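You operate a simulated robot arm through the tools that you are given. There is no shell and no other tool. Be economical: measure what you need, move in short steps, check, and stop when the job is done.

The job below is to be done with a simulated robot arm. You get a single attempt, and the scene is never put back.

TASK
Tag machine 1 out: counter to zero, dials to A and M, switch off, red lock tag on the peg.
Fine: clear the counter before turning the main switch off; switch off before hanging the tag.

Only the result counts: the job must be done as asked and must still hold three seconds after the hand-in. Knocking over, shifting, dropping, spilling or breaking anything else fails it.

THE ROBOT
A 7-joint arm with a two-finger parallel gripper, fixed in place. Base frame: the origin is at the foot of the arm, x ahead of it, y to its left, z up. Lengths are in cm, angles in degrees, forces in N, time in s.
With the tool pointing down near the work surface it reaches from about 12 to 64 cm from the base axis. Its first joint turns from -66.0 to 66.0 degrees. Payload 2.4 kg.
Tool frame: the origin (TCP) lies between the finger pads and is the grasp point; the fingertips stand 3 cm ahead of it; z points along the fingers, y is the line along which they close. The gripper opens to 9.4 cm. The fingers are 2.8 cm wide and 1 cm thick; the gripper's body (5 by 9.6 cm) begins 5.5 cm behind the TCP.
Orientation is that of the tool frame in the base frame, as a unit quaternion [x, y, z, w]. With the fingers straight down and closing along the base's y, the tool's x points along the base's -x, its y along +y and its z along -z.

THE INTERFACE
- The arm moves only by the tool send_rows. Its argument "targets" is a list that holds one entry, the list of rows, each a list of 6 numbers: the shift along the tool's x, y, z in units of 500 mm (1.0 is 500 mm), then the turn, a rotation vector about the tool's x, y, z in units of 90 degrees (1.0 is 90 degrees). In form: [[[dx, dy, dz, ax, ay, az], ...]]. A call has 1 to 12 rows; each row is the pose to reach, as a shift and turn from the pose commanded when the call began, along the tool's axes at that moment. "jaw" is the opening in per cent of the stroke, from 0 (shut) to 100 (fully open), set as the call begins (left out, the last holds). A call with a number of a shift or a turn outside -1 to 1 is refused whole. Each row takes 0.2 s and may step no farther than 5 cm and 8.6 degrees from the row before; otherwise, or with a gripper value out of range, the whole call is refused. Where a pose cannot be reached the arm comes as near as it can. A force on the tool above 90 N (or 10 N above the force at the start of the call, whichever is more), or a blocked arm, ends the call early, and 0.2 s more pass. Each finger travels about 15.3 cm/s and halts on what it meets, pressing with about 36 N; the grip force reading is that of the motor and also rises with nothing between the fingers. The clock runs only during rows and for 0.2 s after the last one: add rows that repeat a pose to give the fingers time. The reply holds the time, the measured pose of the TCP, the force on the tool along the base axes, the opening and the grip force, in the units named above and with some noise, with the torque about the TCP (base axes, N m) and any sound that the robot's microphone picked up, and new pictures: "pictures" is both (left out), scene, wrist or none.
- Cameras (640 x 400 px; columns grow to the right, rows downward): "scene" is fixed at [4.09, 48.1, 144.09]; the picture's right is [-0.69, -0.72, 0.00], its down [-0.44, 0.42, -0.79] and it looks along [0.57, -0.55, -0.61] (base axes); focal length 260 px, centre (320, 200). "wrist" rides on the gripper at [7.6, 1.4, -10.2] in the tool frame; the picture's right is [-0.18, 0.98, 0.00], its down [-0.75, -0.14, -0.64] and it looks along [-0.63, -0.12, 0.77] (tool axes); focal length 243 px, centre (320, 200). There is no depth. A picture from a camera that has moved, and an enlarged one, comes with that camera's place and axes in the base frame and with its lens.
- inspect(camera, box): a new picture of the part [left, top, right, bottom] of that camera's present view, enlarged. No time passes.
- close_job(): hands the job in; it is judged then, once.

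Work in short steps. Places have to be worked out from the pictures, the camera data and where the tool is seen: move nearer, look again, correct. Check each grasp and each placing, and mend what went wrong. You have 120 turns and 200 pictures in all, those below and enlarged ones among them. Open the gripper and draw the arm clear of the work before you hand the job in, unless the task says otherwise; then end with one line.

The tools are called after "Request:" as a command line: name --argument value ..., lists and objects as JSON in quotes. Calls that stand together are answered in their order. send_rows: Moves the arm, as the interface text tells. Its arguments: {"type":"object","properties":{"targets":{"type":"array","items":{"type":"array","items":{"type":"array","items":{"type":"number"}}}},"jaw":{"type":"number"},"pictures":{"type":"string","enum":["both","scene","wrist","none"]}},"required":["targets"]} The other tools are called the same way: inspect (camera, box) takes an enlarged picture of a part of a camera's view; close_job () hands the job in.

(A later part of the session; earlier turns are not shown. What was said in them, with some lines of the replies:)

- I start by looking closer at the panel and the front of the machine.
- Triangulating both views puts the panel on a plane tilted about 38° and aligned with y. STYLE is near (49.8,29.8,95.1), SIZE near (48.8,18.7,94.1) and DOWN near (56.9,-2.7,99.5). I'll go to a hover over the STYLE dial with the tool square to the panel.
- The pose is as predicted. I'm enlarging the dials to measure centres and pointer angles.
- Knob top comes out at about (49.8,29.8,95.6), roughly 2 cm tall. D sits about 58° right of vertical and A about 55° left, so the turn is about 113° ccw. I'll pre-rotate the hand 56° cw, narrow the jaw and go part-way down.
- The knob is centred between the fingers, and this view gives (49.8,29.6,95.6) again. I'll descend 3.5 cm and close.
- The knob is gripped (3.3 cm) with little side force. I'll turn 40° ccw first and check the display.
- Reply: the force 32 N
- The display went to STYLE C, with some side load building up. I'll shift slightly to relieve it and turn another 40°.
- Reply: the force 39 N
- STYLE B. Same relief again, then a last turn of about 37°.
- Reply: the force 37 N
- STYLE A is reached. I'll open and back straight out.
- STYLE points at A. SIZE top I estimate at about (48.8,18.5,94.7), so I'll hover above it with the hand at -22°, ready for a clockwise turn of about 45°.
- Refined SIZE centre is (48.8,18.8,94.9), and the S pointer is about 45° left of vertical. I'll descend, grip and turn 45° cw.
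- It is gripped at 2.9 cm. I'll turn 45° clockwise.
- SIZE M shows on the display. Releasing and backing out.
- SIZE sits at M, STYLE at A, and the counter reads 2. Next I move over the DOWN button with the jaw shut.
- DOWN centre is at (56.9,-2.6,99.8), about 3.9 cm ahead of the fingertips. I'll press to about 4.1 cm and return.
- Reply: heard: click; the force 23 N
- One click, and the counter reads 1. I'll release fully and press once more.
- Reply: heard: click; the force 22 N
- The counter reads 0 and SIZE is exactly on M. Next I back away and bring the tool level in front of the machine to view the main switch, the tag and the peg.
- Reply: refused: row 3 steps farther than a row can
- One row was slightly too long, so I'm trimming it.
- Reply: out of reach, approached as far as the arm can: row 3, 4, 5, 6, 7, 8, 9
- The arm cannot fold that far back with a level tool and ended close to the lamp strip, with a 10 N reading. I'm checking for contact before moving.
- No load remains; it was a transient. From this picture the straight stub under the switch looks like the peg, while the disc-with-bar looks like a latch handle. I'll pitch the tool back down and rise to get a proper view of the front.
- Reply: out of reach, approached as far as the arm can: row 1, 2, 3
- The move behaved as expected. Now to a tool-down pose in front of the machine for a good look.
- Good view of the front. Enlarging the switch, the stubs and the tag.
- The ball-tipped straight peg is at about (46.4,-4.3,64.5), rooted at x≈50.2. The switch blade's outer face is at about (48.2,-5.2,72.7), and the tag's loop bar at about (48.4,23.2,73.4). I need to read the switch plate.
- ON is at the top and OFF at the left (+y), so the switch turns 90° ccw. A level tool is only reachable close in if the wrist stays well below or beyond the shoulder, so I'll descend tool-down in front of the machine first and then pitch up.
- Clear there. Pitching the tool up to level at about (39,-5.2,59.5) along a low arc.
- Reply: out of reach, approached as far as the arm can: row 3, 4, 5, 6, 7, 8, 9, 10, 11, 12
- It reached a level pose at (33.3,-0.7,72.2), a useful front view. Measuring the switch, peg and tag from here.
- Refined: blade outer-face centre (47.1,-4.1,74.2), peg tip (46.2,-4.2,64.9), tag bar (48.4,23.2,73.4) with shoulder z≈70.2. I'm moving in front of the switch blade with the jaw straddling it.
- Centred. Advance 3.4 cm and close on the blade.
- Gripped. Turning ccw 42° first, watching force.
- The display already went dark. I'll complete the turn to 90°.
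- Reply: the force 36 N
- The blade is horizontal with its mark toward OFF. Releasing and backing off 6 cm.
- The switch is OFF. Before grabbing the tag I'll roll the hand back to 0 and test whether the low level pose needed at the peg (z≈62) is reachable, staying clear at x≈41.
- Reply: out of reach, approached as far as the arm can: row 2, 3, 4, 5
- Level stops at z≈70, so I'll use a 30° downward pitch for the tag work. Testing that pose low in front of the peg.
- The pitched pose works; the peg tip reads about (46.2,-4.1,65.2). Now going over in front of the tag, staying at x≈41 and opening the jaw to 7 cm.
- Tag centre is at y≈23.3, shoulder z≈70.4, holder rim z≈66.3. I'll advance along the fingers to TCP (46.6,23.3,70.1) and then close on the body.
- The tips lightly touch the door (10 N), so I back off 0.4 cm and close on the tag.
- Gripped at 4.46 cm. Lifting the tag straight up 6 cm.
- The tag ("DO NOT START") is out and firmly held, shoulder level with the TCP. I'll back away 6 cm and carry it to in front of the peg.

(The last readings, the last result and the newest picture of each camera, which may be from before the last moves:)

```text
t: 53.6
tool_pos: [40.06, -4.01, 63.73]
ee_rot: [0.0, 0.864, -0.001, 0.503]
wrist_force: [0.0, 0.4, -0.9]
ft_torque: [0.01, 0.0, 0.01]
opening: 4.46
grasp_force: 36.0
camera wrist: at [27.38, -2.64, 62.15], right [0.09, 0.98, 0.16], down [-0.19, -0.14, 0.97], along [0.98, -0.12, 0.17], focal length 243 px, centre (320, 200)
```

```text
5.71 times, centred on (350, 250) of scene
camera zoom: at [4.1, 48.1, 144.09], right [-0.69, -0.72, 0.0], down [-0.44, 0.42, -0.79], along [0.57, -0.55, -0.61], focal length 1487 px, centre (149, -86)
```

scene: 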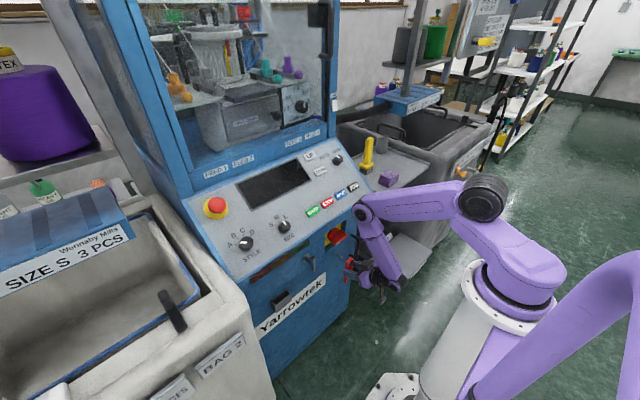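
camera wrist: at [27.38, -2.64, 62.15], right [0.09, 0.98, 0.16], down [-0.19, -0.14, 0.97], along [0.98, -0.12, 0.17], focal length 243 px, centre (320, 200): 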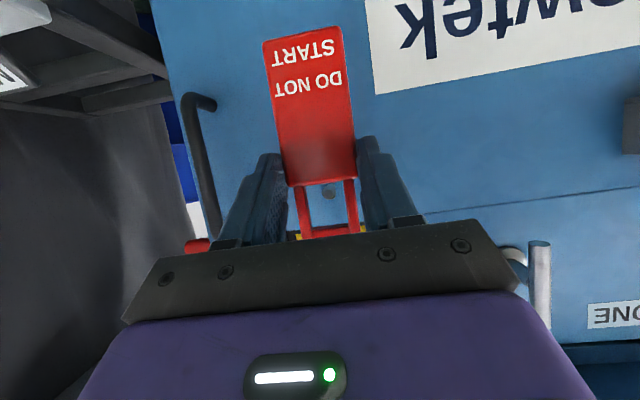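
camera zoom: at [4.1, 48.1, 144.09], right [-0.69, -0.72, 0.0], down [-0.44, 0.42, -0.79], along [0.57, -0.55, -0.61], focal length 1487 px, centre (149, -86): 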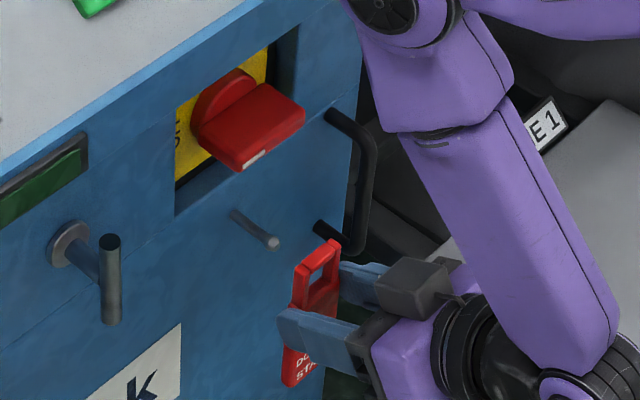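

The window centre (-4.1,65.1) lines up with the peg tip (-4.2,65.0). I'll push straight in by 6 cm along +x.

Request:
send_rows --targets '[[[-0.0148, -0.002, 0.026, 0, 0, 0], [-0.0296, -0.002, 0.052, 0, 0, 0], [-0.04, -0.002, 0.07, 0, 0, 0], [-0.05, -0.002, 0.0877, 0, 0, 0], [-0.0593, -0.002, 0.104, 0, 0, 0], [-0.0593, -0.002, 0.104, 0, 0, 0]]]'

Request:
inspect --camera "scene" --box '[310, 215, 390, 285]'

Request:
inspect --camera "wrist" --box '[220, 100, 420, 260]'

```text
t: 55.0
tool_pos: [46.22, -4.17, 63.79]
ee_rot: [0.0, 0.864, -0.001, 0.503]
wrist_force: [0.1, -0.2, -0.2]
ft_torque: [0.0, 0.02, -0.01]
opening: 4.48
grasp_force: 35.3
camera wrist: at [33.55, -2.82, 62.07], right [0.09, 0.98, 0.16], down [-0.19, -0.14, 0.97], along [0.98, -0.12, 0.17], focal length 243 px, centre (320, 200)
```

scene: 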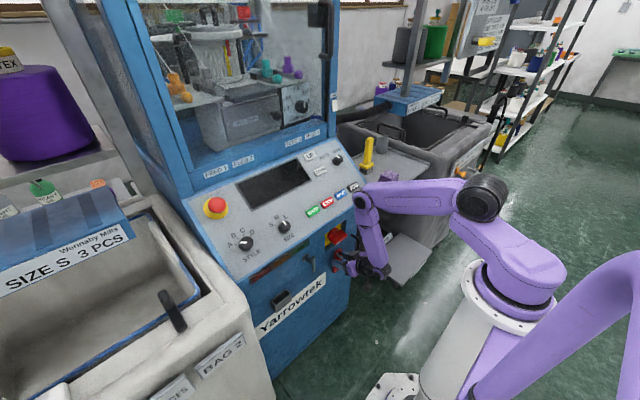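
wrist: 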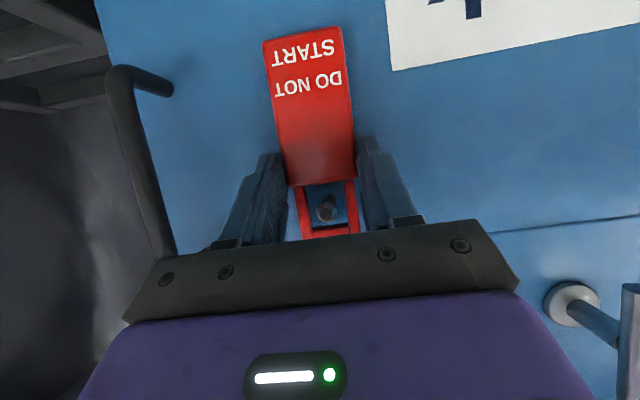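

```text
5.71 times, centred on (350, 250) of scene
camera zoom: at [4.09, 48.1, 144.09], right [-0.69, -0.72, 0.0], down [-0.44, 0.42, -0.79], along [0.57, -0.55, -0.61], focal length 1487 px, centre (149, -86)
```

zoom: 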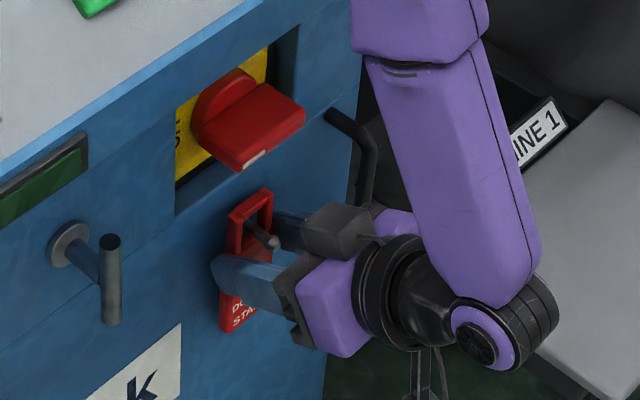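

```text
2.50 times, centred on (320, 180) of wrist
camera zoom: at [33.55, -2.82, 62.07], right [0.09, 0.98, 0.16], down [-0.19, -0.14, 0.97], along [0.98, -0.12, 0.17], focal length 606 px, centre (320, 250)
```

zoom: 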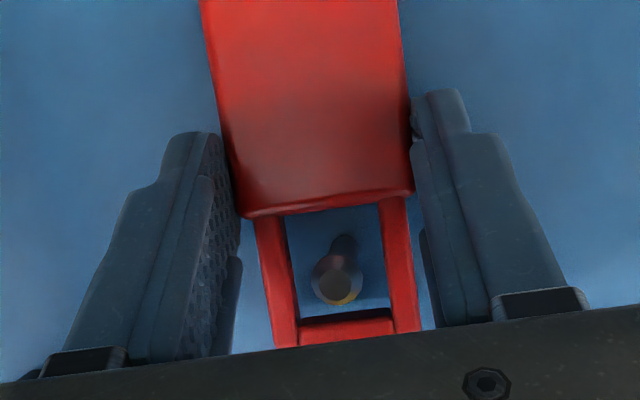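

The peg passes through the window. Lowering to set the bar on the peg.

Request:
send_rows --targets '[[[0.0087, 0, 0.005, 0, 0, 0], [0.0174, 0, 0.0099, 0, 0, 0], [0.0217, 0, 0.0124, 0, 0, 0], [0.0217, 0, 0.0124, 0, 0, 0]]]' --pictures "none"

Request:
inspect --camera "scene" --box '[320, 230, 370, 275]'

```text
t: 56.0
tool_pos: [46.41, -4.11, 62.61]
ee_rot: [0.0, 0.863, 0.0, 0.506]
wrist_force: [-3.2, 0.1, 19.3]
ft_torque: [0.05, -0.54, 0.02]
opening: 4.48
grasp_force: 36.4
```

```text
8.89 times, centred on (345, 252) of scene
camera zoom: at [4.06, 48.1, 144.09], right [-0.69, -0.72, 0.0], down [-0.44, 0.42, -0.79], along [0.57, -0.55, -0.61], focal length 2313 px, centre (98, -267)
```

zoom: 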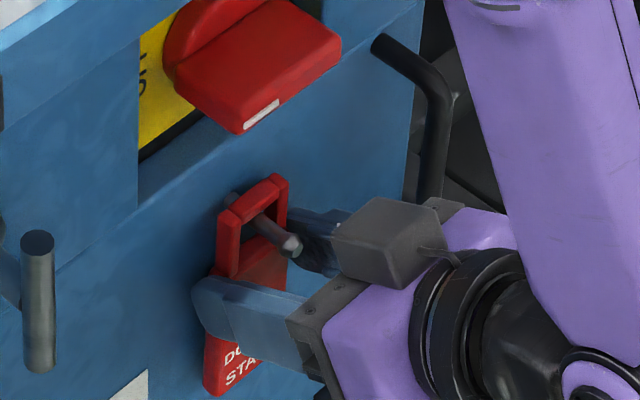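

The bar is bearing on the peg (19 N up). I'll ease off slightly and open the jaw.

Request:
send_rows --targets '[[[-0.0015, 0, -0.0009, 0, 0, 0], [-0.0015, 0, -0.0009, 0, 0, 0]]]' --pictures "none"

Request:
send_rows --targets '[[[0, 0, 0, 0, 0, 0], [0, 0, 0, 0, 0, 0], [0, 0, 0, 0, 0, 0]]]' --jaw 66

Request:
inspect --camera "scene" --box '[320, 230, 370, 275]'

Request:
inspect --camera "wrist" --box '[220, 100, 420, 260]'

```text
t: 56.6
tool_pos: [46.35, -4.18, 62.6]
ee_rot: [0.0, 0.863, 0.0, 0.504]
wrist_force: [0.6, -1.6, 16.3]
ft_torque: [0.06, -0.37, -0.03]
opening: 4.46
grasp_force: 36.0
```

```text
t: 57.4
tool_pos: [46.28, -4.1, 62.54]
ee_rot: [-0.001, 0.864, 0.0, 0.504]
wrist_force: [0.0, 0.2, -0.7]
ft_torque: [0.01, 0.04, -0.03]
opening: 6.21
grasp_force: 0.2
camera wrist: at [33.58, -2.84, 60.87], right [0.09, 0.98, 0.16], down [-0.19, -0.14, 0.97], along [0.98, -0.12, 0.17], focal length 243 px, centre (320, 200)
```

scene: 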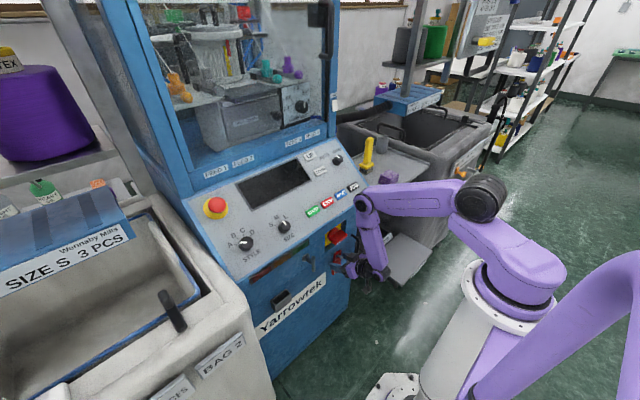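
wrist: 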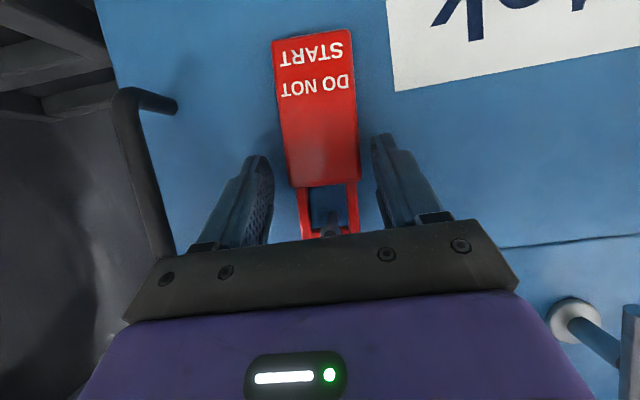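

```text
8.89 times, centred on (345, 252) of scene
camera zoom: at [4.09, 48.1, 144.09], right [-0.69, -0.72, 0.0], down [-0.44, 0.42, -0.79], along [0.57, -0.55, -0.61], focal length 2313 px, centre (98, -267)
```

zoom: 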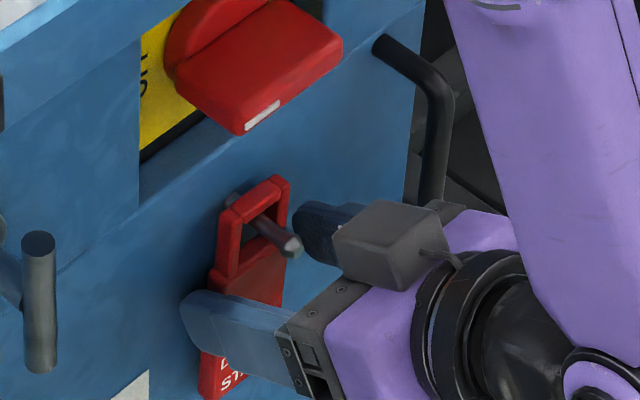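

```text
2.50 times, centred on (320, 180) of wrist
camera zoom: at [33.58, -2.84, 60.87], right [0.09, 0.98, 0.16], down [-0.19, -0.14, 0.97], along [0.98, -0.12, 0.17], focal length 606 px, centre (320, 250)
```

zoom: 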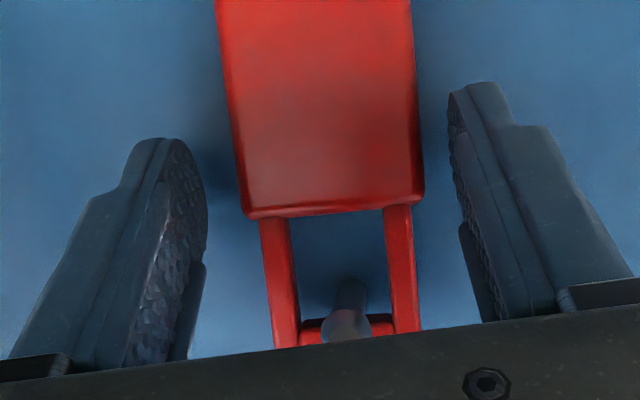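

The tag hangs freely on the peg. Withdrawing straight back in -x.

Request:
send_rows --targets '[[[0.0148, 0, -0.026, 0, 0, 0], [0.0296, 0, -0.052, 0, 0, 0], [0.0494, 0, -0.087, 0, 0, 0], [0.064, 0, -0.1129, 0, 0, 0], [0.064, 0, -0.1129, 0, 0, 0]]]'

Request:
inspect --camera "scene" --box '[310, 215, 390, 285]'

```text
t: 58.6
tool_pos: [39.9, -4.21, 62.4]
ee_rot: [0.0, 0.864, 0.0, 0.503]
wrist_force: [-0.5, -0.4, 0.1]
ft_torque: [-0.02, 0.01, -0.03]
opening: 6.2
grasp_force: 0.1
camera wrist: at [27.17, -2.86, 60.81], right [0.09, 0.98, 0.16], down [-0.19, -0.14, 0.97], along [0.98, -0.12, 0.17], focal length 243 px, centre (320, 200)
```

scene: 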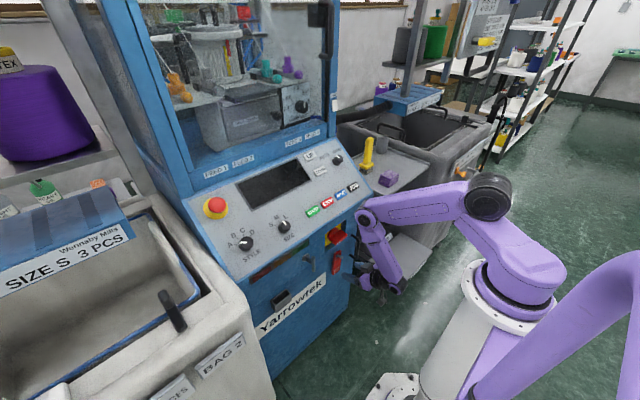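
wrist: 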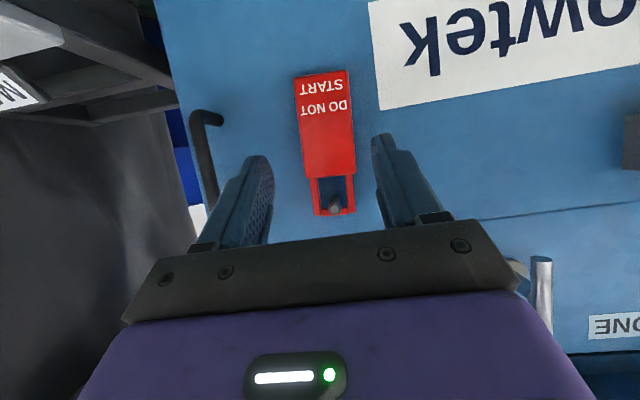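

```text
5.71 times, centred on (350, 250) of scene
camera zoom: at [4.09, 48.1, 144.09], right [-0.69, -0.72, 0.0], down [-0.44, 0.42, -0.79], along [0.57, -0.55, -0.61], focal length 1487 px, centre (149, -86)
```

zoom: 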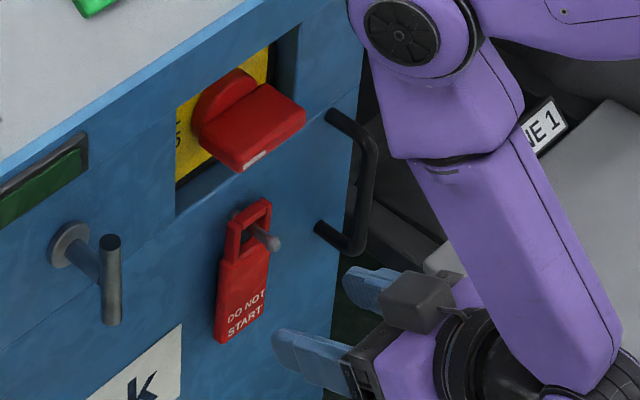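

The tag hangs steadily and everything else is in place. I'll draw the arm further clear, pitching the tool down.

Request:
send_rows --targets '[[[0.0181, -0.002, -0.0096, 0, 0.0825, 0], [0.0362, -0.004, -0.0191, 0, 0.165, 0], [0.0542, -0.006, -0.0287, 0, 0.2475, 0], [0.0723, -0.008, -0.0382, 0, 0.33, 0], [0.0904, -0.01, -0.0478, 0, 0.4125, 0], [0.1085, -0.012, -0.0573, 0, 0.495, 0], [0.1265, -0.014, -0.0669, 0, 0.5775, 0], [0.1446, -0.016, -0.0764, 0, 0.66, 0], [0.1446, -0.016, -0.0764, 0, 0.66, 0]]]' --jaw 90 --pictures "scene"

Request:
inspect --camera "scene" --box '[190, 150, 390, 300]'

```text
t: 60.6
tool_pos: [32.92, -5.0, 58.14]
ee_rot: [-0.001, 1.0, 0.0, 0.008]
wrist_force: [0.4, -0.6, -0.3]
ft_torque: [0.01, -0.01, 0.04]
opening: 8.48
grasp_force: 0.1
```

scene: 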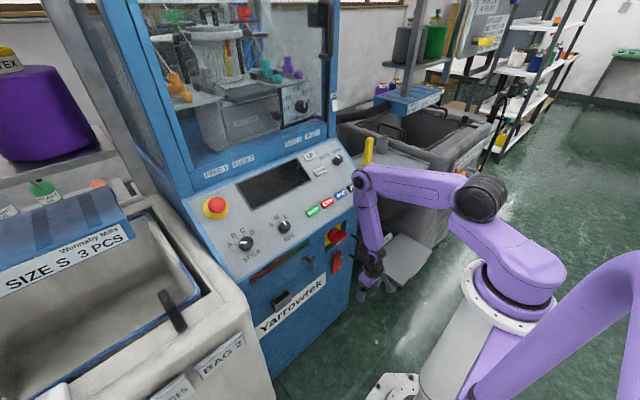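

```text
2.67 times, centred on (290, 225) of scene
camera zoom: at [4.09, 48.1, 144.09], right [-0.69, -0.72, 0.0], down [-0.44, 0.42, -0.79], along [0.57, -0.55, -0.61], focal length 694 px, centre (400, 133)
```

zoom: 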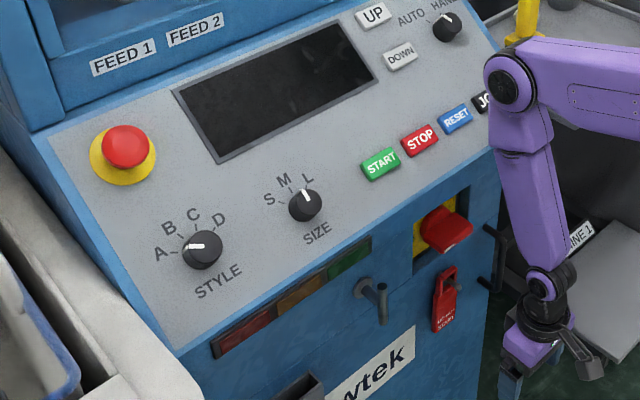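

All states check out: STYLE A, SIZE M, counter cleared before power-off, switch off, tag on the peg, arm clear. Handing in.

Request:
close_job

```text
The job is handed in.
```

Machine 1 is tagged out: I cleared the counter to zero, set the dials to A and M, turned the main switch off, and then hung the red lock tag on the peg; the arm is clear and the job is handed in.
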